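You operate a simulated robot arm through the tools that you are given. There is no shell and no other tool. Be economical: measure what you need, move in short steps, check, and stop when the job is done.

You run a simulated two-armed robot. Do the job below in one go: nothing can be reset, and whatever is moved stays where it is left.

## Task
Take the blue lamp and leave it on the top of the trolley. Take the white pack on the free end of the kit bench and put it away on the top of the kit shelf. Put the green hand lamp on top of the pink pad on the counter top beside the wipe tub. Take the teal air can and put it on top of the cream carton on the clear end of the stretcher bench. Pick up the white air can with one hand, pass it to the other hand and put it on the free end of the kit bench. Take the green pack from the clear end of the stretcher bench and put it on the free end of the kit bench. Put one of the dressing packs from the top of the test bench on top of the blue beacon. Open the outside locker door, fetch the green beacon from the top shelf of the outside locker and set it on top of the purple carton, then shut the door. Put the box labelled "tubing" from the top of the charge bench on the top of the trolley and the box marked "gauze" on the top of the long bench. Do these in any order. Set down upright: blue lamp, white pack, green hand lamp, teal air can, white air can.

The check looks at the end state, three seconds after you hand in, the way a careful person would. Anything else that was tipped, shoved, dropped, spilled or broken makes it a failure.

## Robot
Two 6-joint arms with two-finger grippers on one trunk, on a base that drives. Base frame: it is fixed to the floor where the robot stands at the start and does not move with it; the origin is under the middle of the robot, x ahead of it, y to its left, z up; the surface under the hand at the start is at about z = 900. Units: mm, degrees, N and s.
The left shoulder is at the start at [30, 178, 1038], the right one opposite. With the tool pointing down near the work surface each hand reaches from about 380 to 840 mm from the robot's upright axis, wherever it stands, measured 20 degrees to its own side. Places, roughly: blue beacon [-4000, -1750, 1000]; blue lamp [500, -250, 1000]; cream carton [-4250, 500, 1000]; dressing pack [-4250, -2000, 1000]; free end of the kit bench [800, 700, 900]; green beacon [0, -3750, 1000]; green hand lamp [1000, 2250, 1000]; green pack [-4000, 500, 1000]; outside locker door [0, -3500, 900]; pink box, purple box, teal box [1500, -5250, 1000]; pink pad (10x7x8 cm) [1200, 2100, 900]; purple carton [2500, 250, 500]; teal air can [-2750, 2000, 1000]; top of the kit shelf [1600, -4700, 900]; top of the long bench (26x18 cm) [880, -6620, 900]; top of the trolley [2100, -2400, 800]; white air can [-2750, 2000, 1000]; white pack [750, 750, 1000]. Payload 2.54 kg a hand.
The tool frame of a hand sits at the grasp point between the pads (the TCP): z along the fingers, y along the line on which they close. The tips reach 30 mm beyond it. Largest opening 116 mm; the body of the gripper starts 95 mm behind the TCP.
Orientation is that of the tool frame in the base frame, as a unit quaternion [x, y, z, w]. With the fingers straight down and closing along the base's y, the tool's x points along the base's -x, its y along +y and its z along -z.

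## Interface
- The arms move only by the tool jog_arm. It takes "left_motion", "right_motion" or both (then of equal length, played together; a hand with none holds still); each is a list of rows, each a list of 3 entries, a list of its own where there are three numbers: the shift along the tool's x, y, z in units of 300 mm (1.0 is 300 mm), then the turn, a rotation vector about the tool's x, y, z in units of 45 degrees (1.0 is 45 degrees), then the opening, from 0 (shut) to 1 (fully open). In form: [[[dx, dy, dz], [ax, ay, az], grip], ...]. A call has 1 to 8 rows; each row is the pose to reach, as a shift and turn from the pose commanded when the call began, along the tool's axes at that moment. A call with a number of a shift or a turn outside -1 to 1 is refused whole. Each row takes 0.2 s and may step no farther than 50 mm and 8.6 degrees from the row before; otherwise, or with a gripper value out of range, the whole call is refused. Where a pose cannot be reached the arm comes as near as it can. A force on the tool above 40 N (or 10 N above the force at the start of the call, whichever is more), or a blocked arm, ends the call early, and 0.2 s more pass. Each finger travels about 153 mm/s and halts on what it meets, pressing with about 37 N; the grip force reading is that of the motor and also rises with nothing between the fingers. The clock runs only during rows and for 0.2 s after the last one: add rows that repeat a pose to give the fingers time. The reply holds the time, the measured pose of the TCP, the force on the tool along the base axes, the opening and the grip force, in the units named above and with some noise, with the torque about the TCP (base axes, N m) and any sound that the robot's microphone picked up.
- Cameras (640 x 400 px; columns grow to the right, rows downward): "scene" is now at [41.3, 16.3, 1750.7]; the picture's right is [0.24, -0.97, 0.00], its down [-0.80, -0.20, -0.57] and it looks along [0.55, 0.14, -0.82] (base axes); focal length 289 px, centre (320, 200). "left" rides on the left gripper at [69, 15, -122] in its tool frame; the picture's right is [-0.21, 0.98, 0.00], its down [-0.83, -0.18, -0.53] and it looks along [-0.52, -0.11, 0.85] (tool axes); focal length 251 px, centre (320, 200). "right" rides on the right gripper at [69, -15, -122] in its tool frame; the picture's right is [0.21, 0.98, 0.00], its down [-0.83, 0.18, -0.53] and it looks along [-0.52, 0.11, 0.85] (tool axes); focal length 251 px, centre (320, 200). There is no depth. A picture from a camera that has moved, and an enlarged one, comes with that camera's place and axes in the base frame and with its lens.
- snapshot(camera): a new picture of that camera. No time passes.
- slide_trunk(by): slides the trunk up (or, below 0, down) by that many mm; the arms and the scene camera ride with it, the base frame stays. It gives what a move gives, with no picture.
- roll_base(legs): drives the robot by 1 to 6 legs, each [ahead, left, turn to the left] in mm, mm and degrees, along the robot's own axes; the way and the turn of a leg run together, so that a leg with both is an arc; at most 1500 mm and 180 degrees a leg. The arms and the cameras ride along, it lands a little off, and it stops where it bumps. It gives what a move gives.
- turn_head(pan, tilt): turns the head with the scene camera to pan (to the left, within 143 degrees either way) and tilt (down, from -29 to 69), counted from straight ahead of the robot. It gives what a move gives.
- inspect(camera, box): a new picture of the part [left, top, right, bottom] of that camera's present view, enlarged. No time passes.
- job_done(): hands the job in; it is judged then, once.

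Go step by step. Nothing tells you exact positions but the pictures and the camera data: compare them with the known pose of the tool, close in by small moves and look again before you grip or let go. The budget is 556 turns and 352 pictures, counting those below and the enlarged ones. Unless the task says otherwise, let go and move clear before handing in, and close with one line.

The tools are called after "Call:" by a JSON object that holds its "method" and its "body". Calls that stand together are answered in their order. jog_arm: Moves the arms, as the interface text tells. Its arguments: {"type":"object","properties":{"left_motion":{"type":"array"},"right_motion":{"type":"array"}},"required":[]} The other tools are called the same way: slide_trunk (by) slides the trunk up or down; roll_base (legs) drives the base; turn_head (pan, tilt) turns the head that bears the scene camera; snapshot (camera) takes a picture; inspect (camera, box) takes an enlarged picture of a part of a camera's view; job_done () hands the job in.

At the start:

```text
t: 0.0
left_tool_pos: [299.0, 437.4, 1180.4]
left_tool_rot: [0.0, 1.0, 0.001, -0.001]
left_wrist_force: [0.2, 0.4, 0.6]
left_torque: [0.03, 0.02, 0.0]
left_gripper_width: 116.3
left_gripper_force: 0.1
right_tool_pos: [513.9, 63.6, 1195.9]
right_tool_rot: [0.0, 1.0, 0.0, 0.0]
right_wrist_force: [-0.1, 0.4, -0.6]
right_torque: [-0.01, 0.0, -0.01]
right_gripper_width: 116.1
right_gripper_force: 0.0
trunk travel left (down, up): [-250.0, 290.0]
robot x, y, heading: [3.1, -0.6, 0.3]
head pan, tilt: [13.8, 55.1]
```

scene: 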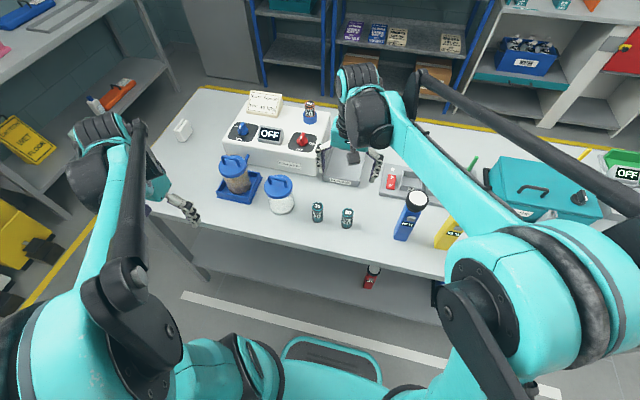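
right: 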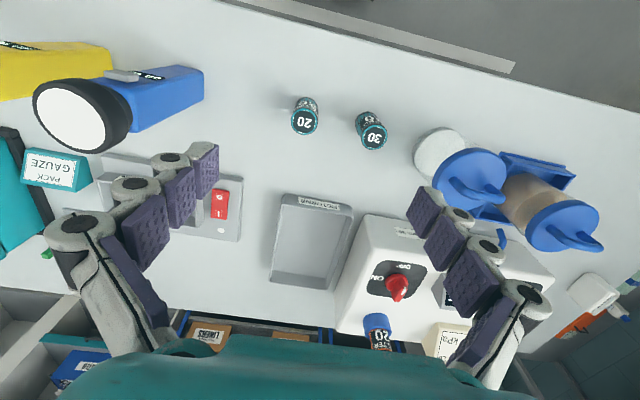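
left: 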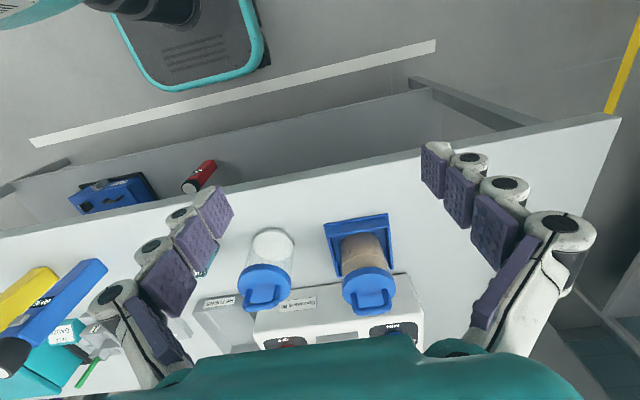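

I see the kit bench ahead with the blue lamp at the right front and a small white pack near its left end. I'll look around with the head first.

Call:
{"method": "turn_head", "body": {"pan": -25, "tilt": 40}}

Call:
{"method": "snapshot", "body": {"camera": "scene"}}

Call:
{"method": "turn_head", "body": {"pan": 45, "tilt": 35}}

Call:
{"method": "snapshot", "body": {"camera": "scene"}}

```text
t: 1.1
left_tool_pos: [299.9, 438.4, 1180.0]
left_tool_rot: [0.0, 1.0, 0.0, 0.0]
left_wrist_force: [0.5, 0.2, 0.2]
left_torque: [0.03, 0.0, 0.01]
left_gripper_width: 116.2
left_gripper_force: 0.1
right_tool_pos: [514.2, 63.0, 1196.8]
right_tool_rot: [0.0, 1.0, -0.001, 0.0]
right_wrist_force: [-0.5, -0.2, 0.1]
right_torque: [0.03, 0.02, 0.0]
right_gripper_width: 115.9
right_gripper_force: 0.0
trunk travel left (down, up): [-250.0, 290.0]
robot x, y, heading: [-0.7, 3.8, 0.1]
head pan, tilt: [-25.0, 40.0]
```

```text
348 pictures are left
camera scene: at [48.5, -36.6, 1771.5], right [-0.42, -0.91, 0.0], down [-0.58, 0.27, -0.77], along [0.69, -0.32, -0.64], focal length 289 px, centre (320, 200)
```

scene: 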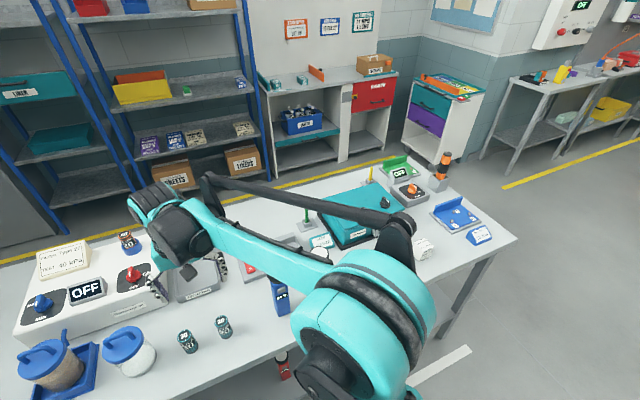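

```text
t: 2.5
left_tool_pos: [300.6, 436.9, 1180.3]
left_tool_rot: [0.0, 1.0, -0.001, 0.0]
left_wrist_force: [-0.5, -0.3, -0.3]
left_torque: [-0.02, 0.03, 0.0]
left_gripper_width: 116.0
left_gripper_force: 0.1
right_tool_pos: [515.0, 62.9, 1196.5]
right_tool_rot: [0.0, 1.0, 0.0, -0.001]
right_wrist_force: [-0.4, -0.3, -0.1]
right_torque: [0.03, -0.01, 0.02]
right_gripper_width: 116.1
right_gripper_force: 0.0
trunk travel left (down, up): [-250.0, 290.0]
robot x, y, heading: [-1.7, 0.0, 0.1]
head pan, tilt: [45.0, 35.0]
```

```text
347 pictures are left
camera scene: at [33.8, 61.5, 1779.1], right [0.71, -0.71, 0.0], down [-0.41, -0.41, -0.82], along [0.58, 0.58, -0.57], focal length 289 px, centre (320, 200)
```

scene: 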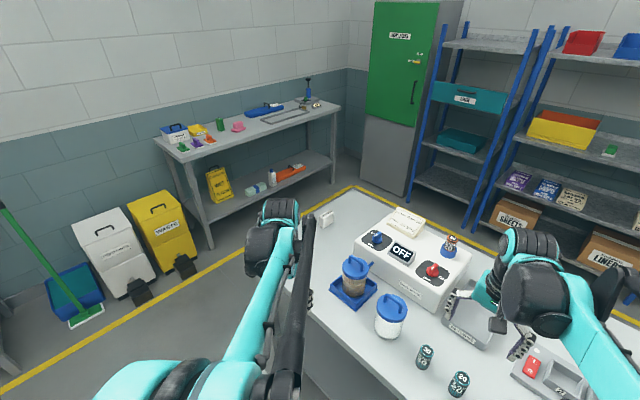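

Let me look behind and to the sides to map obstacles.

Call:
{"method": "turn_head", "body": {"pan": 100, "tilt": 20}}

Call:
{"method": "snapshot", "body": {"camera": "scene"}}

Call:
{"method": "turn_head", "body": {"pan": 143, "tilt": 15}}

Call:
{"method": "snapshot", "body": {"camera": "scene"}}

Call:
{"method": "turn_head", "body": {"pan": -140, "tilt": 15}}

Call:
{"method": "snapshot", "body": {"camera": "scene"}}

Call:
{"method": "turn_head", "body": {"pan": -80, "tilt": 15}}

Call:
{"method": "snapshot", "body": {"camera": "scene"}}

```text
t: 3.7
left_tool_pos: [299.9, 437.4, 1180.9]
left_tool_rot: [0.0, 1.0, 0.0, 0.0]
left_wrist_force: [1.5, -0.7, 0.4]
left_torque: [0.03, 0.02, 0.0]
left_gripper_width: 116.0
left_gripper_force: 0.0
right_tool_pos: [513.9, 63.5, 1197.2]
right_tool_rot: [0.0, 1.0, 0.0, 0.0]
right_wrist_force: [0.2, -0.2, -0.2]
right_torque: [0.01, 0.02, -0.03]
right_gripper_width: 116.1
right_gripper_force: 0.0
trunk travel left (down, up): [-250.0, 290.0]
robot x, y, heading: [1.3, -4.1, 0.1]
head pan, tilt: [100.0, 20.0]
```

```text
346 pictures are left
camera scene: at [-44.6, 91.0, 1802.9], right [0.98, 0.17, 0.0], down [0.06, -0.34, -0.94], along [-0.16, 0.93, -0.34], focal length 289 px, centre (320, 200)
```

scene: 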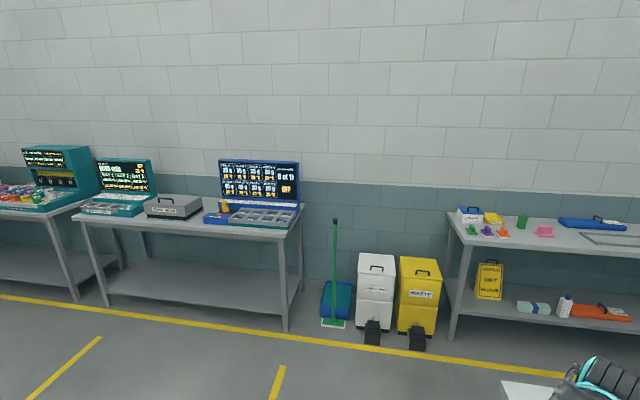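

```text
t: 4.8
left_tool_pos: [299.5, 437.9, 1180.7]
left_tool_rot: [0.0, 1.0, 0.0, 0.0]
left_wrist_force: [0.1, 0.2, 0.1]
left_torque: [0.0, 0.0, 0.01]
left_gripper_width: 116.0
left_gripper_force: 0.0
right_tool_pos: [513.7, 63.5, 1197.6]
right_tool_rot: [0.001, 1.0, -0.001, 0.0]
right_wrist_force: [0.4, 0.4, 0.1]
right_torque: [0.02, 0.01, 0.0]
right_gripper_width: 115.9
right_gripper_force: 0.0
trunk travel left (down, up): [-250.0, 290.0]
robot x, y, heading: [-0.0, 0.7, 0.1]
head pan, tilt: [143.0, 15.0]
```

```text
345 pictures are left
camera scene: at [-103.1, 55.5, 1811.1], right [0.6, 0.8, 0.0], down [0.21, -0.16, -0.97], along [-0.77, 0.58, -0.26], focal length 289 px, centre (320, 200)
```

scene: 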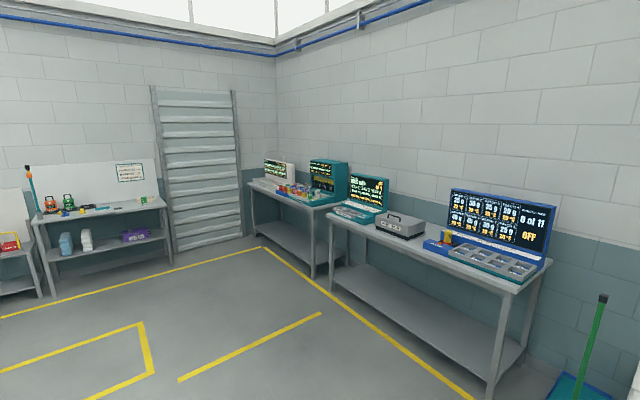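

```text
t: 8.7
left_tool_pos: [300.2, 437.8, 1180.7]
left_tool_rot: [-0.001, 1.0, 0.0, 0.0]
left_wrist_force: [0.0, -0.1, -0.2]
left_torque: [0.0, -0.01, -0.02]
left_gripper_width: 116.2
left_gripper_force: 0.0
right_tool_pos: [513.6, 63.3, 1197.4]
right_tool_rot: [0.0, 1.0, 0.0, 0.0]
right_wrist_force: [-0.1, -0.3, -0.2]
right_torque: [-0.02, 0.01, 0.02]
right_gripper_width: 116.1
right_gripper_force: 0.1
trunk travel left (down, up): [-250.0, 290.0]
robot x, y, heading: [1.4, -0.0, 0.1]
head pan, tilt: [-140.0, 15.0]
```

```text
344 pictures are left
camera scene: at [-100.1, -60.8, 1811.1], right [-0.64, 0.77, 0.0], down [0.2, 0.17, -0.97], along [-0.74, -0.62, -0.26], focal length 289 px, centre (320, 200)
```

scene: 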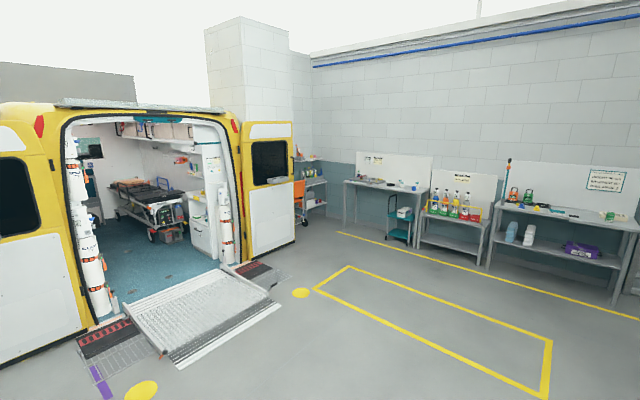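

```text
t: 10.0
left_tool_pos: [299.4, 438.3, 1180.1]
left_tool_rot: [-0.001, 1.0, 0.001, 0.001]
left_wrist_force: [1.1, -0.8, 1.1]
left_torque: [-0.01, 0.02, -0.01]
left_gripper_width: 116.2
left_gripper_force: 0.0
right_tool_pos: [514.3, 63.8, 1197.4]
right_tool_rot: [0.0, 1.0, 0.0, 0.0]
right_wrist_force: [-0.3, 1.1, -0.2]
right_torque: [0.02, 0.04, 0.0]
right_gripper_width: 116.1
right_gripper_force: 0.0
trunk travel left (down, up): [-250.0, 290.0]
robot x, y, heading: [0.4, -2.2, -0.0]
head pan, tilt: [-80.0, 15.0]
```

```text
343 pictures are left
camera scene: at [-12.4, -92.8, 1811.1], right [-0.98, -0.17, 0.0], down [-0.04, 0.25, -0.97], along [0.17, -0.95, -0.26], focal length 289 px, centre (320, 200)
```

scene: 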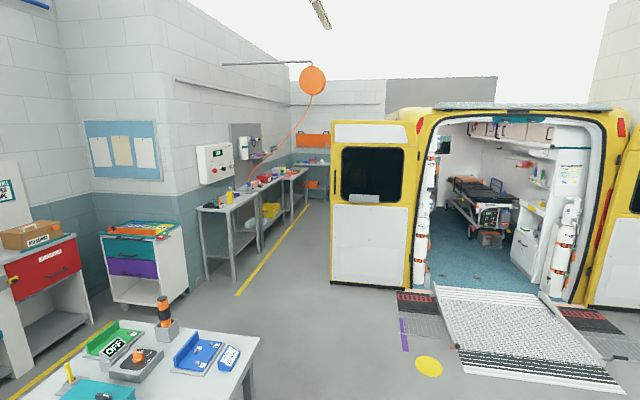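

The blue lamp stands at about (535,-127), lens up at z≈1110. I'll move the right hand above it and look.

Call:
{"method": "jog_arm", "body": {"right_motion": [[[-0.02, -0.15, 0], [0, 0, 0], 1], [[-0.04, -0.3, 0], [0, 0, 0], 1], [[-0.06, -0.45, 0], [0, 0, 0], 1], [[-0.07, -0.6, 0], [0, 0, 0], 1], [[-0.07, -0.633, 0], [0, 0, 0], 1]]}}

Call:
{"method": "turn_head", "body": {"pan": 0, "tilt": 55}}

Call:
{"method": "snapshot", "body": {"camera": "right"}}

Call:
{"method": "snapshot", "body": {"camera": "scene"}}

```text
t: 11.2
left_tool_pos: [299.1, 438.4, 1179.8]
left_tool_rot: [0.0, 1.0, 0.0, -0.001]
left_wrist_force: [1.0, -0.3, -0.1]
left_torque: [-0.02, 0.04, 0.01]
left_gripper_width: 116.2
left_gripper_force: 0.0
right_tool_pos: [537.6, -125.9, 1197.0]
right_tool_rot: [0.0, 1.0, 0.0, 0.001]
right_wrist_force: [0.5, 0.2, 0.9]
right_torque: [-0.03, -0.02, 0.02]
right_gripper_width: 116.0
right_gripper_force: 0.2
trunk travel left (down, up): [-250.0, 290.0]
robot x, y, heading: [4.7, 2.2, -0.1]
head pan, tilt: [-80.0, 15.0]
```

```text
t: 12.7
left_tool_pos: [300.8, 438.7, 1180.6]
left_tool_rot: [0.001, 1.0, 0.0, 0.001]
left_wrist_force: [-0.3, -0.8, 0.1]
left_torque: [-0.01, -0.02, 0.02]
left_gripper_width: 115.6
left_gripper_force: 0.0
right_tool_pos: [536.3, -126.4, 1196.0]
right_tool_rot: [0.0, 1.0, -0.001, 0.0]
right_wrist_force: [-0.1, -0.7, 0.4]
right_torque: [0.0, 0.0, -0.02]
right_gripper_width: 115.9
right_gripper_force: 0.1
trunk travel left (down, up): [-250.0, 290.0]
robot x, y, heading: [-0.2, 1.6, -0.1]
head pan, tilt: [0.0, 55.0]
```

```text
342 pictures are left
camera right: at [469.2, -141.1, 1318.0], right [-0.21, 0.98, 0.0], down [0.83, 0.18, 0.53], along [0.52, 0.11, -0.85], focal length 251 px, centre (320, 200)
```

right: 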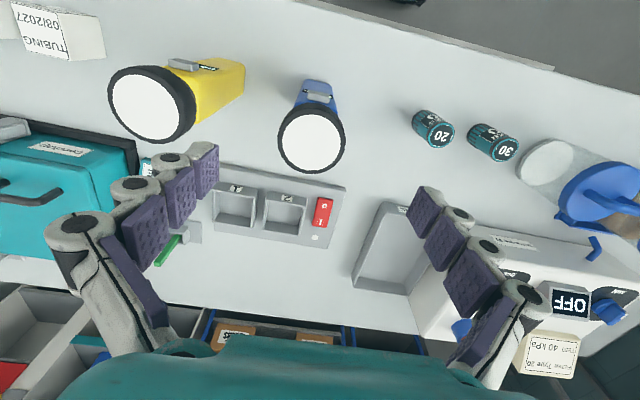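

```text
341 pictures are left
camera scene: at [43.6, -0.9, 1750.9], right [0.0, -1.0, 0.0], down [-0.82, 0.0, -0.57], along [0.57, 0.0, -0.82], focal length 289 px, centre (320, 200)
```

scene: 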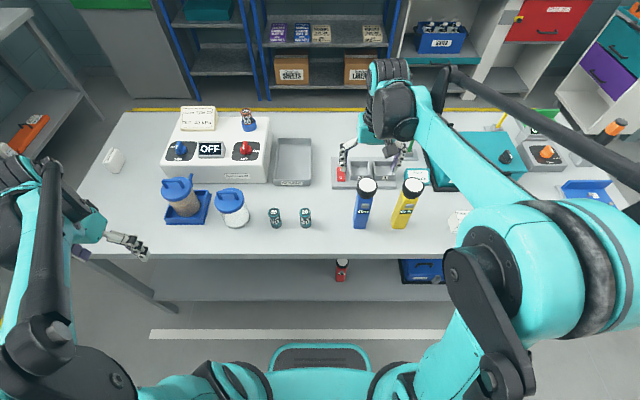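

The lamp's head centres at about (535,-132), top z≈1118. I'll lower onto its head and grip.

Call:
{"method": "jog_arm", "body": {"right_motion": [[[0, -0.02, 0.1], [0, 0, 0], 1], [[0, -0.02, 0.2], [0, 0, 0], 1], [[0, -0.02, 0.34], [0, 0, 0], 1], [[0, -0.02, 0.34], [0, 0, 0], 0.6], [[0, -0.02, 0.34], [0, 0, 0], 0.3], [[0, -0.02, 0.34], [0, 0, 0], 0.3]]}}

Call:
{"method": "snapshot", "body": {"camera": "right"}}

```text
t: 14.1
left_tool_pos: [300.4, 438.6, 1180.0]
left_tool_rot: [0.0, 1.0, 0.0, 0.0]
left_wrist_force: [1.6, 0.8, -0.1]
left_torque: [-0.02, -0.01, -0.01]
left_gripper_width: 116.3
left_gripper_force: 0.1
right_tool_pos: [537.0, -132.3, 1095.6]
right_tool_rot: [0.0, 1.0, 0.001, 0.0]
right_wrist_force: [-1.3, 0.0, 0.2]
right_torque: [0.01, 0.18, 0.05]
right_gripper_width: 55.5
right_gripper_force: 36.7
trunk travel left (down, up): [-250.0, 290.0]
robot x, y, heading: [1.4, 2.0, -0.3]
head pan, tilt: [0.0, 55.0]
```

```text
340 pictures are left
camera right: at [469.4, -146.8, 1217.5], right [-0.21, 0.98, 0.0], down [0.83, 0.18, 0.53], along [0.52, 0.11, -0.85], focal length 251 px, centre (320, 200)
```

right: 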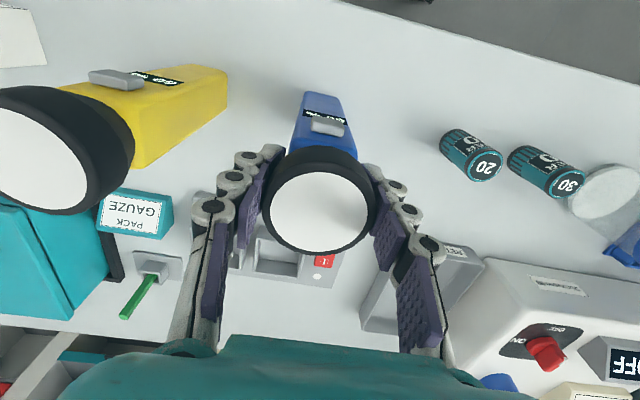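

Gripped at 55 mm. Lift straight up.

Call:
{"method": "jog_arm", "body": {"right_motion": [[[0, 0, -0.1], [0, 0, 0], 0.3], [[0, 0, -0.25], [0, 0, 0], 0.3], [[0, 0, -0.4], [0, 0, 0], 0.3], [[0, 0, -0.55], [0, 0, 0], 0.3], [[0, 0, -0.7], [0, 0, 0], 0.3], [[0, 0, -0.83], [0, 0, 0], 0.3]]}}

Call:
{"method": "snapshot", "body": {"camera": "scene"}}

```text
t: 15.5
left_tool_pos: [300.0, 438.1, 1180.5]
left_tool_rot: [0.0, 1.0, 0.0, 0.0]
left_wrist_force: [0.1, 0.2, -0.2]
left_torque: [-0.01, 0.0, 0.0]
left_gripper_width: 116.0
left_gripper_force: 0.2
right_tool_pos: [535.7, -132.5, 1344.1]
right_tool_rot: [-0.001, 1.0, 0.0, 0.0]
right_wrist_force: [0.7, 0.1, -5.0]
right_torque: [0.01, 0.0, -0.03]
right_gripper_width: 55.5
right_gripper_force: 36.6
trunk travel left (down, up): [-250.0, 290.0]
robot x, y, heading: [-1.2, 3.2, -0.0]
head pan, tilt: [0.0, 55.0]
```

```text
339 pictures are left
camera scene: at [43.7, -0.8, 1750.8], right [0.0, -1.0, 0.0], down [-0.82, 0.0, -0.57], along [0.57, 0.0, -0.82], focal length 289 px, centre (320, 200)
```

scene: 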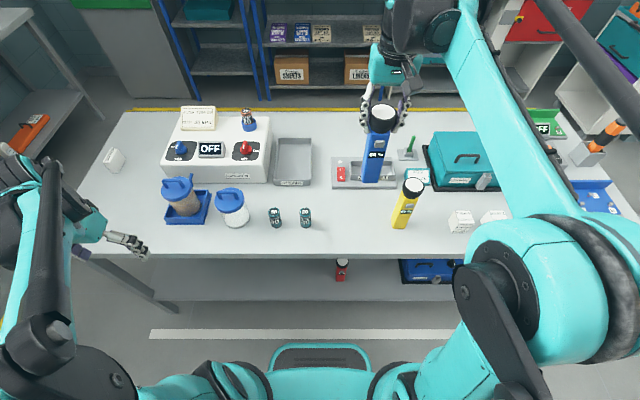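

Lamp held. Retract it a bit, then drive left to reach the white pack.

Call:
{"method": "jog_arm", "body": {"right_motion": [[[0.15, 0, 0], [0, 0, 0], 0.3], [[0.3, 0, 0], [0, 0, 0], 0.3], [[0.42, 0, 0], [0, 0, 0], 0.3]]}}

Call:
{"method": "roll_base", "body": {"legs": [[0, 600, 0], [60, 0, 0]]}}

Call:
{"method": "turn_head", "body": {"pan": 20, "tilt": 55}}

Call:
{"method": "snapshot", "body": {"camera": "scene"}}

Call:
{"method": "snapshot", "body": {"camera": "left"}}

```text
t: 16.3
left_tool_pos: [297.8, 436.8, 1179.7]
left_tool_rot: [0.0, 1.0, 0.0, 0.001]
left_wrist_force: [0.2, -0.6, 0.5]
left_torque: [0.01, -0.08, -0.03]
left_gripper_width: 115.7
left_gripper_force: 0.1
right_tool_pos: [407.6, -132.3, 1344.3]
right_tool_rot: [0.0, 1.0, 0.0, 0.0]
right_wrist_force: [-1.4, 0.6, -3.1]
right_torque: [0.01, -0.05, -0.02]
right_gripper_width: 55.4
right_gripper_force: 37.0
trunk travel left (down, up): [-250.0, 290.0]
robot x, y, heading: [-1.6, -3.8, 0.1]
head pan, tilt: [0.0, 55.0]
```

```text
t: 20.3
left_tool_pos: [358.6, 1044.9, 1180.7]
left_tool_rot: [0.0, 1.0, 0.0, -0.001]
left_wrist_force: [-0.4, 0.1, -0.9]
left_torque: [0.02, 0.09, 0.0]
left_gripper_width: 116.1
left_gripper_force: 0.0
right_tool_pos: [468.9, 474.7, 1343.1]
right_tool_rot: [0.0, 1.0, 0.0, -0.001]
right_wrist_force: [0.7, 0.4, -3.5]
right_torque: [-0.01, 0.07, -0.02]
right_gripper_width: 55.5
right_gripper_force: 36.8
trunk travel left (down, up): [-250.0, 290.0]
robot x, y, heading: [58.2, 605.3, 0.1]
head pan, tilt: [0.0, 55.0]
```

```text
t: 21.1
left_tool_pos: [356.6, 1045.4, 1180.0]
left_tool_rot: [0.0, 1.0, 0.0, 0.0]
left_wrist_force: [-0.8, 0.4, 0.4]
left_torque: [0.02, 0.0, -0.02]
left_gripper_width: 115.9
left_gripper_force: 0.0
right_tool_pos: [465.5, 473.3, 1343.3]
right_tool_rot: [0.0, 1.0, 0.0, 0.0]
right_wrist_force: [0.1, 1.0, -3.4]
right_torque: [-0.01, -0.04, -0.02]
right_gripper_width: 55.5
right_gripper_force: 36.8
trunk travel left (down, up): [-250.0, 290.0]
robot x, y, heading: [55.6, 607.5, 0.0]
head pan, tilt: [20.0, 55.0]
```

```text
338 pictures are left
camera scene: at [96.2, 629.7, 1750.9], right [0.34, -0.94, 0.0], down [-0.77, -0.28, -0.57], along [0.54, 0.2, -0.82], focal length 289 px, centre (320, 200)
```

scene: 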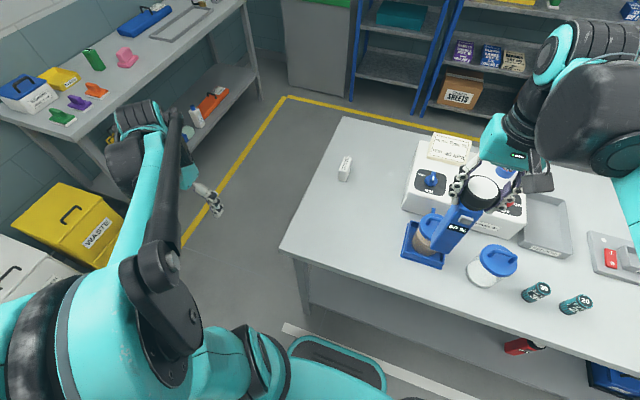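

```text
337 pictures are left
camera left: at [287.1, 1059.3, 1302.5], right [0.21, 0.98, 0.0], down [0.83, -0.18, 0.53], along [0.52, -0.11, -0.85], focal length 251 px, centre (320, 200)
```

left: 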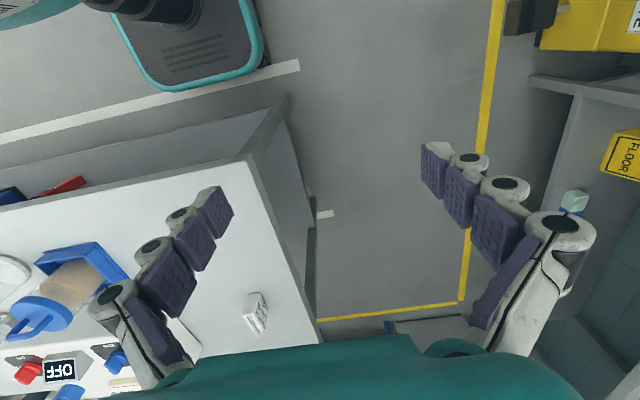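

Pack is around (790,790), small white carton standing upright. Move left hand above it.

Call:
{"method": "jog_arm", "body": {"left_motion": [[[-0.12, -0.08, 0], [0, 0, 0], 1], [[-0.24, -0.16, 0], [0, 0, 0], 1], [[-0.36, -0.24, 0], [0, 0, 0], 1], [[-0.48, -0.32, 0], [0, 0, 0], 1], [[-0.6, -0.4, 0], [0, 0, 0], 1], [[-0.72, -0.48, 0], [0, 0, 0], 1], [[-0.84, -0.56, 0], [0, 0, 0], 1], [[-0.96, -0.66, 0], [0, 0, 0], 1]]}}

Call:
{"method": "jog_arm", "body": {"left_motion": [[[-0.12, -0.06, 0.06], [0, 0, 0], 1], [[-0.24, -0.12, 0.12], [0, 0, 0], 1], [[-0.36, -0.18, 0.17], [0, 0, 0], 1]]}}

Call:
{"method": "snapshot", "body": {"camera": "left"}}

```text
t: 22.9
left_tool_pos: [647.5, 846.8, 1180.4]
left_tool_rot: [0.0, 1.0, 0.001, -0.001]
left_wrist_force: [0.3, -0.3, -0.6]
left_torque: [-0.02, 0.01, -0.01]
left_gripper_width: 116.1
left_gripper_force: 0.0
right_tool_pos: [469.9, 473.3, 1341.5]
right_tool_rot: [0.0, 1.0, 0.0, 0.0]
right_wrist_force: [0.8, 0.3, -3.3]
right_torque: [0.04, 0.03, -0.03]
right_gripper_width: 55.5
right_gripper_force: 37.1
trunk travel left (down, up): [-250.0, 290.0]
robot x, y, heading: [56.9, 606.1, -0.2]
head pan, tilt: [20.0, 55.0]
```

```text
t: 23.7
left_tool_pos: [755.5, 790.0, 1126.9]
left_tool_rot: [0.0, 1.0, 0.0, -0.001]
left_wrist_force: [0.2, 0.5, 0.0]
left_torque: [-0.01, 0.06, 0.04]
left_gripper_width: 115.6
left_gripper_force: 0.0
right_tool_pos: [469.5, 473.3, 1342.6]
right_tool_rot: [-0.001, 1.0, -0.001, -0.001]
right_wrist_force: [-0.4, -0.9, -4.2]
right_torque: [0.01, 0.02, -0.05]
right_gripper_width: 55.6
right_gripper_force: 37.0
trunk travel left (down, up): [-250.0, 290.0]
robot x, y, heading: [59.3, 607.1, 0.3]
head pan, tilt: [20.0, 55.0]
```

```text
336 pictures are left
camera left: at [685.9, 805.5, 1250.0], right [0.21, 0.98, 0.0], down [0.83, -0.18, 0.53], along [0.52, -0.11, -0.85], focal length 251 px, centre (320, 200)
```

left: 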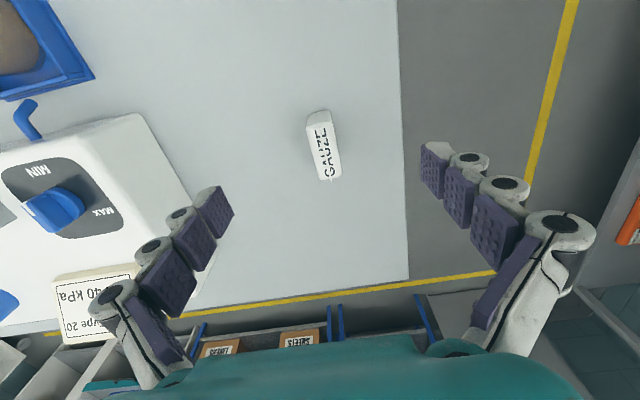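

Call:
{"method": "inspect", "body": {"camera": "left", "box": [260, 80, 380, 200]}}

Call:
{"method": "inspect", "body": {"camera": "scene", "box": [300, 130, 400, 200]}}

```text
3.33 times, centred on (320, 140) of left
camera zoom: at [685.9, 805.5, 1250.0], right [0.21, 0.98, 0.0], down [0.83, -0.18, 0.53], along [0.52, -0.11, -0.85], focal length 838 px, centre (320, 400)
```

zoom: 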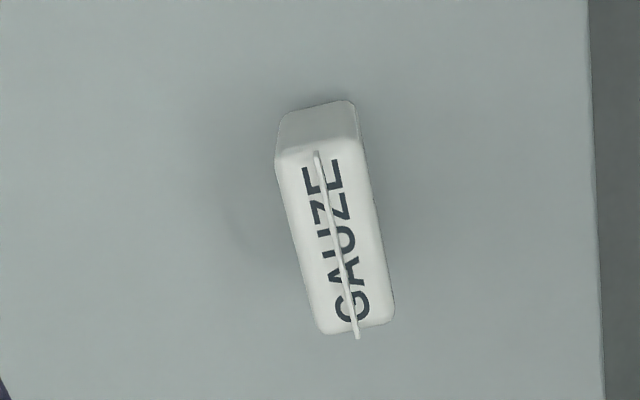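

```text
5.71 times, centred on (350, 165) of scene
camera zoom: at [99.9, 629.2, 1750.8], right [0.34, -0.94, 0.0], down [-0.77, -0.28, -0.57], along [0.54, 0.2, -0.82], focal length 1653 px, centre (149, 400)
```

zoom: 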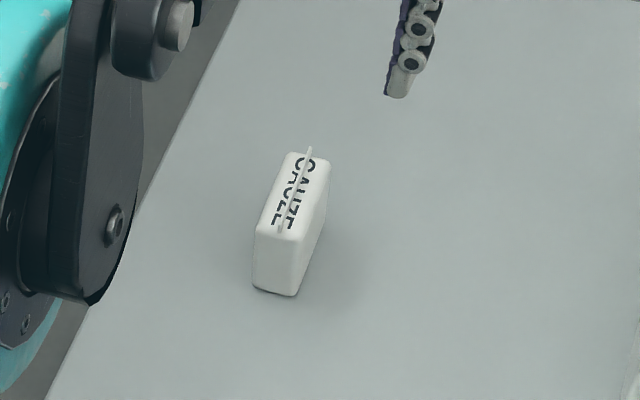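

The pack is 26 wide (y), 67 long (x), ~63 tall, centred at (798,788), aligned with the hand. Lower and grip.

Call:
{"method": "jog_arm", "body": {"left_motion": [[[-0.142, -0.005, 0], [0, 0, 0], 1], [[-0.142, -0.005, 0.16], [0, 0, 0], 0.8], [[-0.142, -0.005, 0.32], [0, 0, 0], 0.7], [[-0.142, -0.005, 0.47], [0, 0, 0], 0.7], [[-0.142, -0.005, 0.625], [0, 0, 0], 0.6], [[-0.142, -0.005, 0.625], [0, 0, 0], 0.3], [[-0.142, -0.005, 0.625], [0, 0, 0], 0.1], [[-0.142, -0.005, 0.625], [0, 0, 0], 0.1]]}}

Call:
{"method": "snapshot", "body": {"camera": "left"}}

```text
t: 25.5
left_tool_pos: [798.7, 791.5, 942.3]
left_tool_rot: [0.0, 1.0, -0.001, 0.0]
left_wrist_force: [0.4, 0.2, -0.2]
left_torque: [-0.02, 0.03, -0.02]
left_gripper_width: 30.4
left_gripper_force: 37.1
right_tool_pos: [465.7, 472.8, 1343.2]
right_tool_rot: [0.0, 1.0, 0.0, 0.0]
right_wrist_force: [-0.9, 0.4, -3.7]
right_torque: [0.01, -0.01, 0.04]
right_gripper_width: 55.4
right_gripper_force: 37.0
trunk travel left (down, up): [-250.0, 290.0]
robot x, y, heading: [58.1, 608.5, -0.3]
head pan, tilt: [20.0, 55.0]
```

```text
333 pictures are left
camera left: at [728.7, 806.6, 1064.7], right [0.21, 0.98, 0.0], down [0.83, -0.18, 0.53], along [0.52, -0.11, -0.85], focal length 251 px, centre (320, 200)
```

left: 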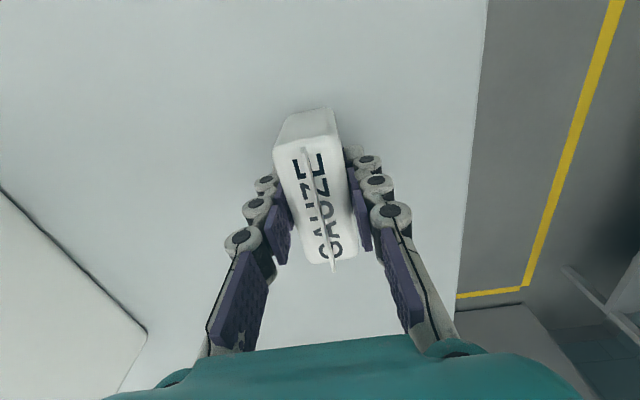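

White pack gripped (26–30 mm), TCP 42 mm above its base. Lift, retract, then back off.

Call:
{"method": "jog_arm", "body": {"left_motion": [[[0, 0, -0.15], [0, 0, 0], 0.1], [[0, 0, -0.3], [0, 0, 0], 0.1], [[0.1, 0, -0.42], [0, 0, 0], 0.1], [[0.2, 0, -0.54], [0, 0, 0], 0.1], [[0.32, 0, -0.64], [0, 0, 0], 0.1], [[0.46, 0, -0.7], [0, 0, 0], 0.1], [[0.62, 0, -0.74], [0, 0, 0], 0.1], [[0.78, 0, -0.76], [0, 0, 0], 0.1]]}}

Call:
{"method": "jog_arm", "body": {"left_motion": [[[0.15, 0, -0.05], [0, 0, 0], 0.1], [[0.3, 0, -0.1], [0, 0, 0], 0.1], [[0.45, 0, -0.15], [0, 0, 0], 0.1]]}}

Call:
{"method": "roll_base", "body": {"legs": [[-350, 0, 0], [0, -1200, 0], [0, -1150, 0]]}}

Call:
{"method": "turn_head", "body": {"pan": 0, "tilt": 30}}

Call:
{"method": "snapshot", "body": {"camera": "scene"}}

```text
t: 27.3
left_tool_pos: [563.2, 789.6, 1170.9]
left_tool_rot: [0.0, 1.0, 0.0, 0.001]
left_wrist_force: [-0.4, 0.5, 0.8]
left_torque: [0.0, -0.05, -0.03]
left_gripper_width: 30.3
left_gripper_force: 37.0
right_tool_pos: [464.6, 473.3, 1343.7]
right_tool_rot: [0.0, 1.0, 0.0, 0.001]
right_wrist_force: [-0.7, 1.0, -3.5]
right_torque: [-0.02, -0.02, 0.0]
right_gripper_width: 55.8
right_gripper_force: 37.1
trunk travel left (down, up): [-250.0, 290.0]
robot x, y, heading: [59.2, 608.0, 0.2]
head pan, tilt: [20.0, 55.0]
```

```text
t: 28.1
left_tool_pos: [425.7, 792.0, 1216.7]
left_tool_rot: [0.0, 1.0, 0.001, 0.002]
left_wrist_force: [-0.4, 0.6, 0.3]
left_torque: [-0.01, -0.05, -0.01]
left_gripper_width: 30.5
left_gripper_force: 37.2
right_tool_pos: [464.8, 473.2, 1344.0]
right_tool_rot: [0.0, 1.0, 0.001, 0.0]
right_wrist_force: [-0.4, -0.4, -4.3]
right_torque: [0.0, -0.06, -0.02]
right_gripper_width: 55.7
right_gripper_force: 37.3
trunk travel left (down, up): [-250.0, 290.0]
robot x, y, heading: [56.8, 605.4, -0.1]
head pan, tilt: [20.0, 55.0]
```

```text
t: 41.6
left_tool_pos: [80.5, -1560.1, 1217.4]
left_tool_rot: [-0.008, 1.0, 0.001, -0.001]
left_wrist_force: [0.8, -0.4, 0.2]
left_torque: [0.04, 0.0, 0.01]
left_gripper_width: 30.4
left_gripper_force: 37.2
right_tool_pos: [123.1, -1877.3, 1342.4]
right_tool_rot: [-0.008, 1.0, -0.001, 0.0]
right_wrist_force: [0.4, 0.6, -3.2]
right_torque: [0.0, 0.01, -0.04]
right_gripper_width: 55.6
right_gripper_force: 37.0
trunk travel left (down, up): [-250.0, 290.0]
robot x, y, heading: [-288.6, -1750.3, 0.9]
head pan, tilt: [20.0, 55.0]
```

```text
t: 42.5
left_tool_pos: [80.9, -1559.3, 1216.8]
left_tool_rot: [-0.008, 1.0, 0.001, 0.0]
left_wrist_force: [1.1, -0.3, -0.2]
left_torque: [0.02, 0.0, -0.03]
left_gripper_width: 30.4
left_gripper_force: 36.4
right_tool_pos: [124.1, -1877.2, 1341.9]
right_tool_rot: [-0.008, 1.0, 0.001, 0.0]
right_wrist_force: [-0.3, -0.3, -4.1]
right_torque: [-0.01, -0.03, -0.02]
right_gripper_width: 55.8
right_gripper_force: 36.8
trunk travel left (down, up): [-250.0, 290.0]
robot x, y, heading: [-290.5, -1749.2, 0.7]
head pan, tilt: [0.0, 30.0]
```

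```text
332 pictures are left
camera scene: at [-225.9, -1749.6, 1786.8], right [0.02, -1.0, 0.0], down [-0.5, -0.01, -0.87], along [0.87, 0.01, -0.5], focal length 289 px, centre (320, 200)
```

scene: 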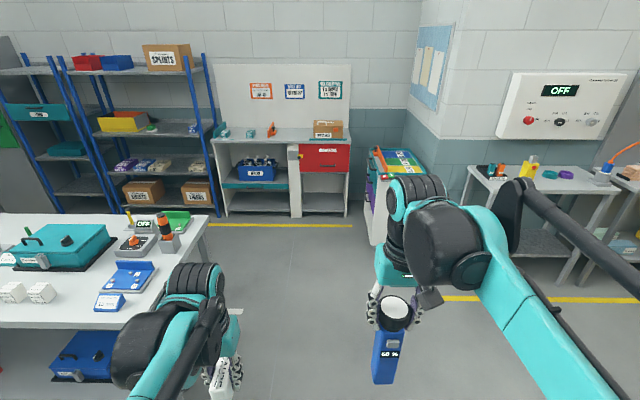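

The trolley is ahead-right, drawers facing left. Drive closer.

Call:
{"method": "roll_base", "body": {"legs": [[1250, 0, 0]]}}

Call:
{"method": "turn_head", "body": {"pan": -20, "tilt": 40}}

Call:
{"method": "snapshot", "body": {"camera": "scene"}}

```text
t: 48.9
left_tool_pos: [1351.3, -1518.8, 1215.4]
left_tool_rot: [-0.019, 1.0, 0.0, 0.0]
left_wrist_force: [0.1, -0.3, -0.7]
left_torque: [-0.01, 0.03, -0.02]
left_gripper_width: 30.3
left_gripper_force: 37.0
right_tool_pos: [1401.6, -1832.6, 1342.6]
right_tool_rot: [-0.018, 1.0, 0.0, 0.0]
right_wrist_force: [-0.8, -0.2, -4.4]
right_torque: [0.0, -0.02, -0.01]
right_gripper_width: 55.3
right_gripper_force: 36.8
trunk travel left (down, up): [-250.0, 290.0]
robot x, y, heading: [986.3, -1718.3, 2.1]
head pan, tilt: [0.0, 30.0]
```

```text
t: 49.7
left_tool_pos: [1351.2, -1518.0, 1216.3]
left_tool_rot: [-0.019, 1.0, 0.0, 0.0]
left_wrist_force: [-0.4, 0.2, -0.6]
left_torque: [-0.01, -0.01, -0.03]
left_gripper_width: 30.2
left_gripper_force: 37.1
right_tool_pos: [1401.0, -1834.3, 1341.8]
right_tool_rot: [-0.019, 1.0, 0.0, 0.0]
right_wrist_force: [0.2, 0.5, -5.2]
right_torque: [-0.01, 0.03, -0.02]
right_gripper_width: 55.7
right_gripper_force: 36.9
trunk travel left (down, up): [-250.0, 290.0]
robot x, y, heading: [985.8, -1717.1, 2.1]
head pan, tilt: [-20.0, 40.0]
```

```text
331 pictures are left
camera scene: at [1039.5, -1744.6, 1771.6], right [-0.31, -0.95, 0.0], down [-0.61, 0.2, -0.77], along [0.73, -0.23, -0.64], focal length 289 px, centre (320, 200)
```

scene: 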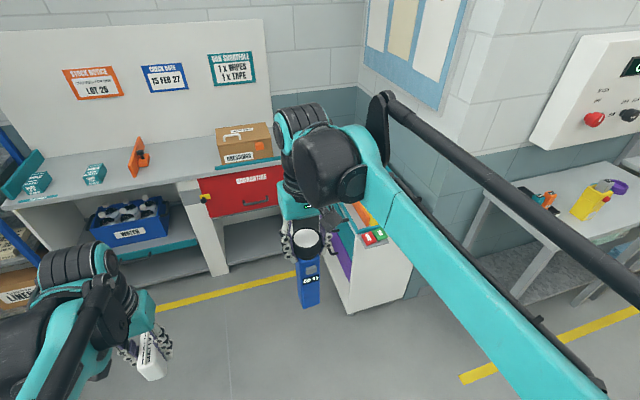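

Call:
{"method": "roll_base", "body": {"legs": [[0, -400, -2]]}}

Call:
{"method": "turn_head", "body": {"pan": 0, "tilt": 40}}

Call:
{"method": "snapshot", "body": {"camera": "scene"}}

```text
t: 52.2
left_tool_pos: [1365.6, -1936.2, 1216.9]
left_tool_rot: [-0.003, 1.0, -0.001, 0.0]
left_wrist_force: [-0.3, 0.4, -0.6]
left_torque: [0.02, 0.0, 0.01]
left_gripper_width: 30.6
left_gripper_force: 37.0
right_tool_pos: [1406.2, -2252.8, 1342.5]
right_tool_rot: [-0.003, 1.0, 0.0, -0.001]
right_wrist_force: [0.5, -0.8, -4.5]
right_torque: [0.03, -0.03, 0.02]
right_gripper_width: 55.6
right_gripper_force: 36.5
trunk travel left (down, up): [-250.0, 290.0]
robot x, y, heading: [999.5, -2123.3, 0.4]
head pan, tilt: [-20.0, 40.0]
```

```text
t: 53.1
left_tool_pos: [1366.0, -1935.0, 1215.8]
left_tool_rot: [-0.004, 1.0, 0.0, 0.0]
left_wrist_force: [0.6, -0.1, 0.1]
left_torque: [0.01, 0.01, -0.01]
left_gripper_width: 30.4
left_gripper_force: 37.5
right_tool_pos: [1404.9, -2251.5, 1342.2]
right_tool_rot: [-0.003, 1.0, 0.0, 0.0]
right_wrist_force: [0.9, -0.2, -4.0]
right_torque: [0.0, 0.01, -0.01]
right_gripper_width: 55.9
right_gripper_force: 36.7
trunk travel left (down, up): [-250.0, 290.0]
robot x, y, heading: [998.0, -2119.9, 0.6]
head pan, tilt: [0.0, 40.0]
```

```text
330 pictures are left
camera scene: at [1052.7, -2122.5, 1771.5], right [0.01, -1.0, 0.0], down [-0.64, 0.0, -0.77], along [0.77, 0.01, -0.64], focal length 289 px, centre (320, 200)
```

scene: 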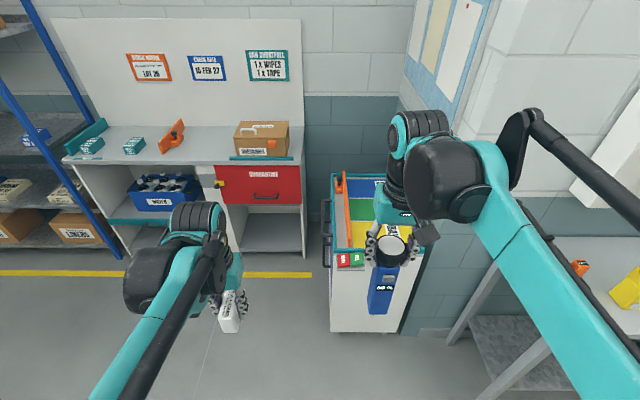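

Call:
{"method": "snapshot", "body": {"camera": "right"}}

Call:
{"method": "inspect", "body": {"camera": "scene", "box": [310, 150, 440, 290]}}

```text
329 pictures are left
camera right: at [1339.1, -2267.1, 1464.7], right [-0.22, 0.97, 0.0], down [0.82, 0.19, 0.53], along [0.52, 0.12, -0.85], focal length 251 px, centre (320, 200)
```

right: 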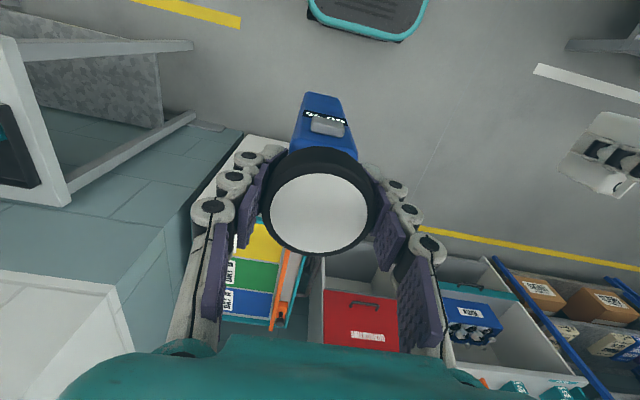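

```text
2.86 times, centred on (375, 220) of scene
camera zoom: at [1052.7, -2122.5, 1771.5], right [0.01, -1.0, 0.0], down [-0.64, 0.0, -0.77], along [0.77, 0.01, -0.64], focal length 826 px, centre (163, 143)
```

zoom: 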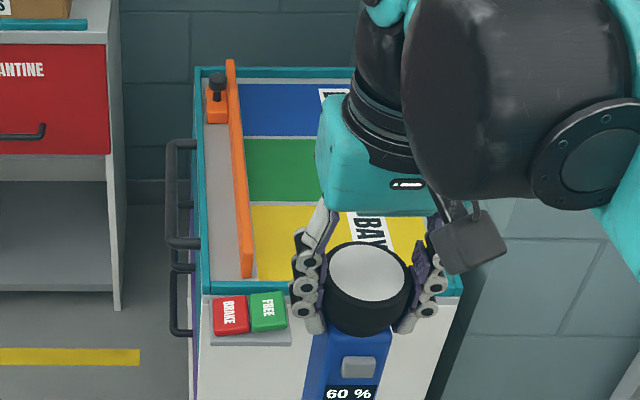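

The trolley top (z≈800) spans x 1885–2455, y −2560…−2180, with an orange rail and flat coloured bays. I'll put the lamp on the green bay around (2140,−2420); drive up first.

Call:
{"method": "roll_base", "body": {"legs": [[400, -130, 0]]}}

Call:
{"method": "turn_head", "body": {"pan": 0, "tilt": 50}}

Call:
{"method": "snapshot", "body": {"camera": "scene"}}

```text
t: 55.6
left_tool_pos: [1766.5, -2059.8, 1217.4]
left_tool_rot: [-0.007, 1.0, 0.0, 0.0]
left_wrist_force: [-0.2, -0.9, -0.5]
left_torque: [0.0, 0.04, -0.02]
left_gripper_width: 30.3
left_gripper_force: 37.3
right_tool_pos: [1807.7, -2376.9, 1341.8]
right_tool_rot: [-0.006, 1.0, -0.001, 0.0]
right_wrist_force: [-0.1, -0.2, -4.3]
right_torque: [0.05, 0.0, -0.02]
right_gripper_width: 55.7
right_gripper_force: 37.3
trunk travel left (down, up): [-250.0, 290.0]
robot x, y, heading: [1400.1, -2248.3, 0.7]
head pan, tilt: [0.0, 40.0]
```

```text
t: 56.4
left_tool_pos: [1765.7, -2059.6, 1215.4]
left_tool_rot: [-0.006, 1.0, 0.0, 0.0]
left_wrist_force: [0.0, -0.4, 0.0]
left_torque: [-0.01, 0.0, -0.02]
left_gripper_width: 30.4
left_gripper_force: 37.5
right_tool_pos: [1807.9, -2376.3, 1343.8]
right_tool_rot: [-0.006, 1.0, 0.0, 0.0]
right_wrist_force: [-0.4, -0.5, -3.6]
right_torque: [0.02, -0.01, -0.02]
right_gripper_width: 55.5
right_gripper_force: 37.7
trunk travel left (down, up): [-250.0, 290.0]
robot x, y, heading: [1395.2, -2251.0, 0.6]
head pan, tilt: [0.0, 50.0]
```

```text
327 pictures are left
camera scene: at [1445.1, -2249.4, 1757.4], right [0.01, -1.0, 0.0], down [-0.77, -0.01, -0.64], along [0.64, 0.01, -0.77], focal length 289 px, centre (320, 200)
```

scene: 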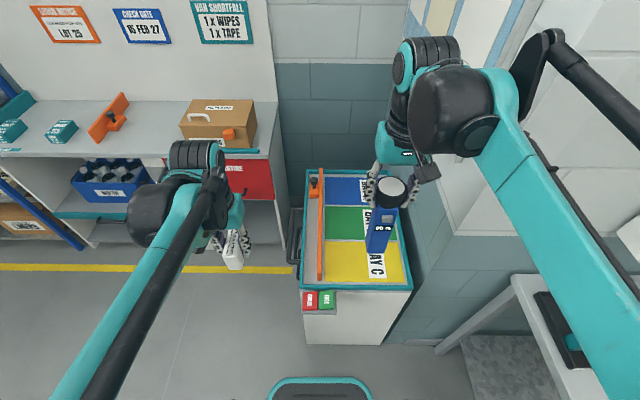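

Call:
{"method": "jog_arm", "body": {"right_motion": [[[-0.15, -0.03, 0], [0, 0, 0], 0.3], [[-0.3, -0.06, 0], [0, 0, 0], 0.3], [[-0.45, -0.09, 0], [0, 0, 0], 0.3], [[-0.6, -0.12, 0.05], [0, 0, 0], 0.3], [[-0.75, -0.15, 0.15], [0, 0, 0], 0.3], [[-0.87, -0.15, 0.28], [0, 0, 0], 0.3], [[-0.9, -0.15, 0.4], [0, 0, 0], 0.3]]}}

Call:
{"method": "snapshot", "body": {"camera": "right"}}

Call:
{"method": "snapshot", "body": {"camera": "scene"}}

```text
refused: row 5 steps farther than a row can; nothing moved
```

```text
326 pictures are left
camera right: at [1740.2, -2392.5, 1464.6], right [-0.23, 0.97, 0.0], down [0.82, 0.19, 0.53], along [0.52, 0.12, -0.85], focal length 251 px, centre (320, 200)
```

right: 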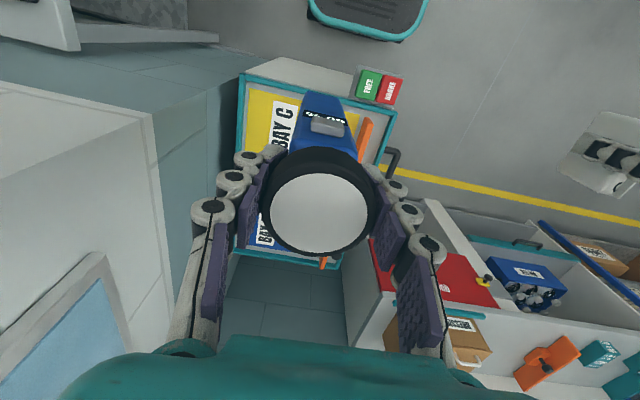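

```text
325 pictures are left
camera scene: at [1445.1, -2249.4, 1757.4], right [0.01, -1.0, 0.0], down [-0.77, -0.01, -0.64], along [0.64, 0.01, -0.77], focal length 289 px, centre (320, 200)
```

scene: 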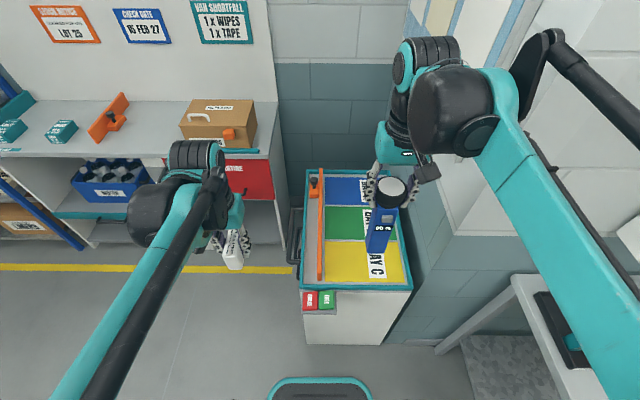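

Call:
{"method": "jog_arm", "body": {"right_motion": [[[-0.15, -0.01, 0], [0, 0, 0], 0.3], [[-0.3, -0.03, 0], [0, 0, 0], 0.3], [[-0.45, -0.04, 0], [0, 0, 0], 0.3], [[-0.6, -0.06, 0], [0, 0, 0], 0.3], [[-0.75, -0.07, 0], [0, 0, 0], 0.3], [[-0.9, -0.08, 0], [0, 0, 0], 0.3], [[-1, -0.08, 0.1], [0, 0, 0], 0.3], [[-1, -0.08, 0.26], [0, 0, 0], 0.3]]}}

Call:
{"method": "snapshot", "body": {"camera": "right"}}

Call:
{"method": "snapshot", "body": {"camera": "scene"}}

```text
t: 58.2
left_tool_pos: [1764.3, -2059.9, 1215.5]
left_tool_rot: [-0.007, 1.0, 0.0, 0.0]
left_wrist_force: [0.5, 0.6, -0.3]
left_torque: [-0.02, -0.01, -0.02]
left_gripper_width: 30.5
left_gripper_force: 36.5
right_tool_pos: [2105.9, -2394.6, 1263.1]
right_tool_rot: [-0.005, 1.0, 0.0, 0.0]
right_wrist_force: [-0.3, -0.3, -3.6]
right_torque: [-0.03, 0.01, -0.02]
right_gripper_width: 55.4
right_gripper_force: 36.7
trunk travel left (down, up): [-250.0, 290.0]
robot x, y, heading: [1396.5, -2251.4, 0.8]
head pan, tilt: [0.0, 50.0]
```

```text
324 pictures are left
camera right: at [2038.7, -2411.2, 1384.7], right [-0.23, 0.97, 0.0], down [0.82, 0.19, 0.53], along [0.52, 0.12, -0.85], focal length 251 px, centre (320, 200)
```

right: 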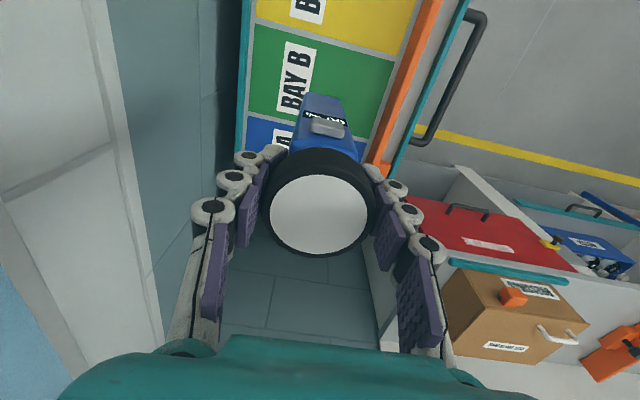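

```text
323 pictures are left
camera scene: at [1444.2, -2249.3, 1757.4], right [0.01, -1.0, 0.0], down [-0.77, -0.01, -0.64], along [0.64, 0.01, -0.77], focal length 289 px, centre (320, 200)
```

scene: 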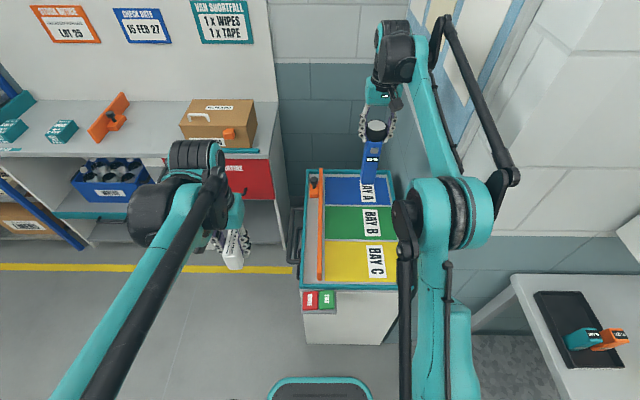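

Call:
{"method": "jog_arm", "body": {"right_motion": [[[0, 0, 0.15], [0, 0, 0], 0.3], [[0, 0, 0.3], [0, 0, 0], 0.3], [[0, 0, 0.45], [0, 0, 0], 0.3], [[0, 0, 0.6], [0, 0, 0], 0.3]]}}

Call:
{"method": "jog_arm", "body": {"right_motion": [[[0, 0, 0.04], [0, 0, 0], 0.3], [[0, 0, 0.08], [0, 0, 0], 0.3], [[0, 0, 0.12], [0, 0, 0], 0.3], [[0, 0, 0.15], [0, 0, 0], 0.3], [[0, 0, 0.18], [0, 0, 0], 0.3], [[0, 0, 0.2], [0, 0, 0], 0.3], [[0, 0, 0.22], [0, 0, 0], 0.3], [[0, 0, 0.24], [0, 0, 0], 0.3]]}}

Call:
{"method": "snapshot", "body": {"camera": "right"}}

Call:
{"method": "snapshot", "body": {"camera": "scene"}}

```text
t: 59.2
left_tool_pos: [1766.0, -2060.1, 1216.2]
left_tool_rot: [-0.006, 1.0, 0.0, 0.0]
left_wrist_force: [0.0, 0.5, 0.5]
left_torque: [-0.01, 0.04, -0.01]
left_gripper_width: 30.4
left_gripper_force: 36.7
right_tool_pos: [2108.5, -2395.8, 1083.6]
right_tool_rot: [-0.006, 1.0, 0.0, 0.002]
right_wrist_force: [0.9, 0.0, -4.1]
right_torque: [-0.02, 0.02, -0.01]
right_gripper_width: 55.5
right_gripper_force: 37.3
trunk travel left (down, up): [-250.0, 290.0]
robot x, y, heading: [1397.1, -2246.8, 0.9]
head pan, tilt: [0.0, 50.0]
```

```text
t: 61.0
left_tool_pos: [1765.4, -2059.9, 1215.5]
left_tool_rot: [-0.006, 1.0, 0.0, 0.001]
left_wrist_force: [-0.9, -0.5, -0.6]
left_torque: [-0.02, -0.04, 0.03]
left_gripper_width: 30.5
left_gripper_force: 36.8
right_tool_pos: [2108.3, -2396.0, 1014.5]
right_tool_rot: [-0.006, 1.0, -0.001, 0.002]
right_wrist_force: [3.6, -0.6, 12.4]
right_torque: [0.04, -0.42, -0.04]
right_gripper_width: 55.5
right_gripper_force: 36.6
trunk travel left (down, up): [-250.0, 290.0]
robot x, y, heading: [1396.8, -2253.1, 0.7]
head pan, tilt: [0.0, 50.0]
```

```text
322 pictures are left
camera right: at [2039.8, -2412.4, 1136.2], right [-0.23, 0.97, 0.0], down [0.82, 0.19, 0.54], along [0.52, 0.12, -0.84], focal length 251 px, centre (320, 200)
```

right: 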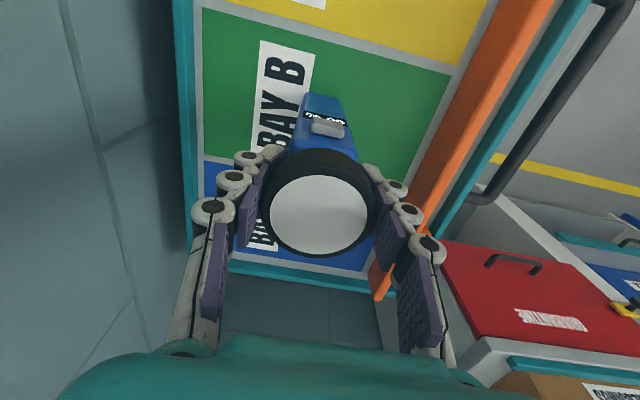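

```text
321 pictures are left
camera scene: at [1443.4, -2249.1, 1757.6], right [0.01, -1.0, 0.0], down [-0.77, -0.01, -0.64], along [0.64, 0.01, -0.77], focal length 289 px, centre (320, 200)
```

scene: 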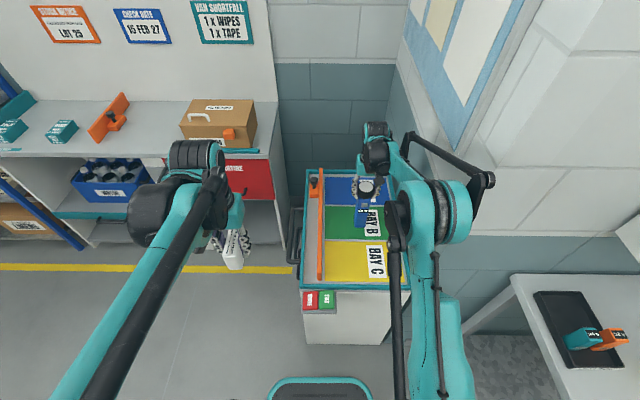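

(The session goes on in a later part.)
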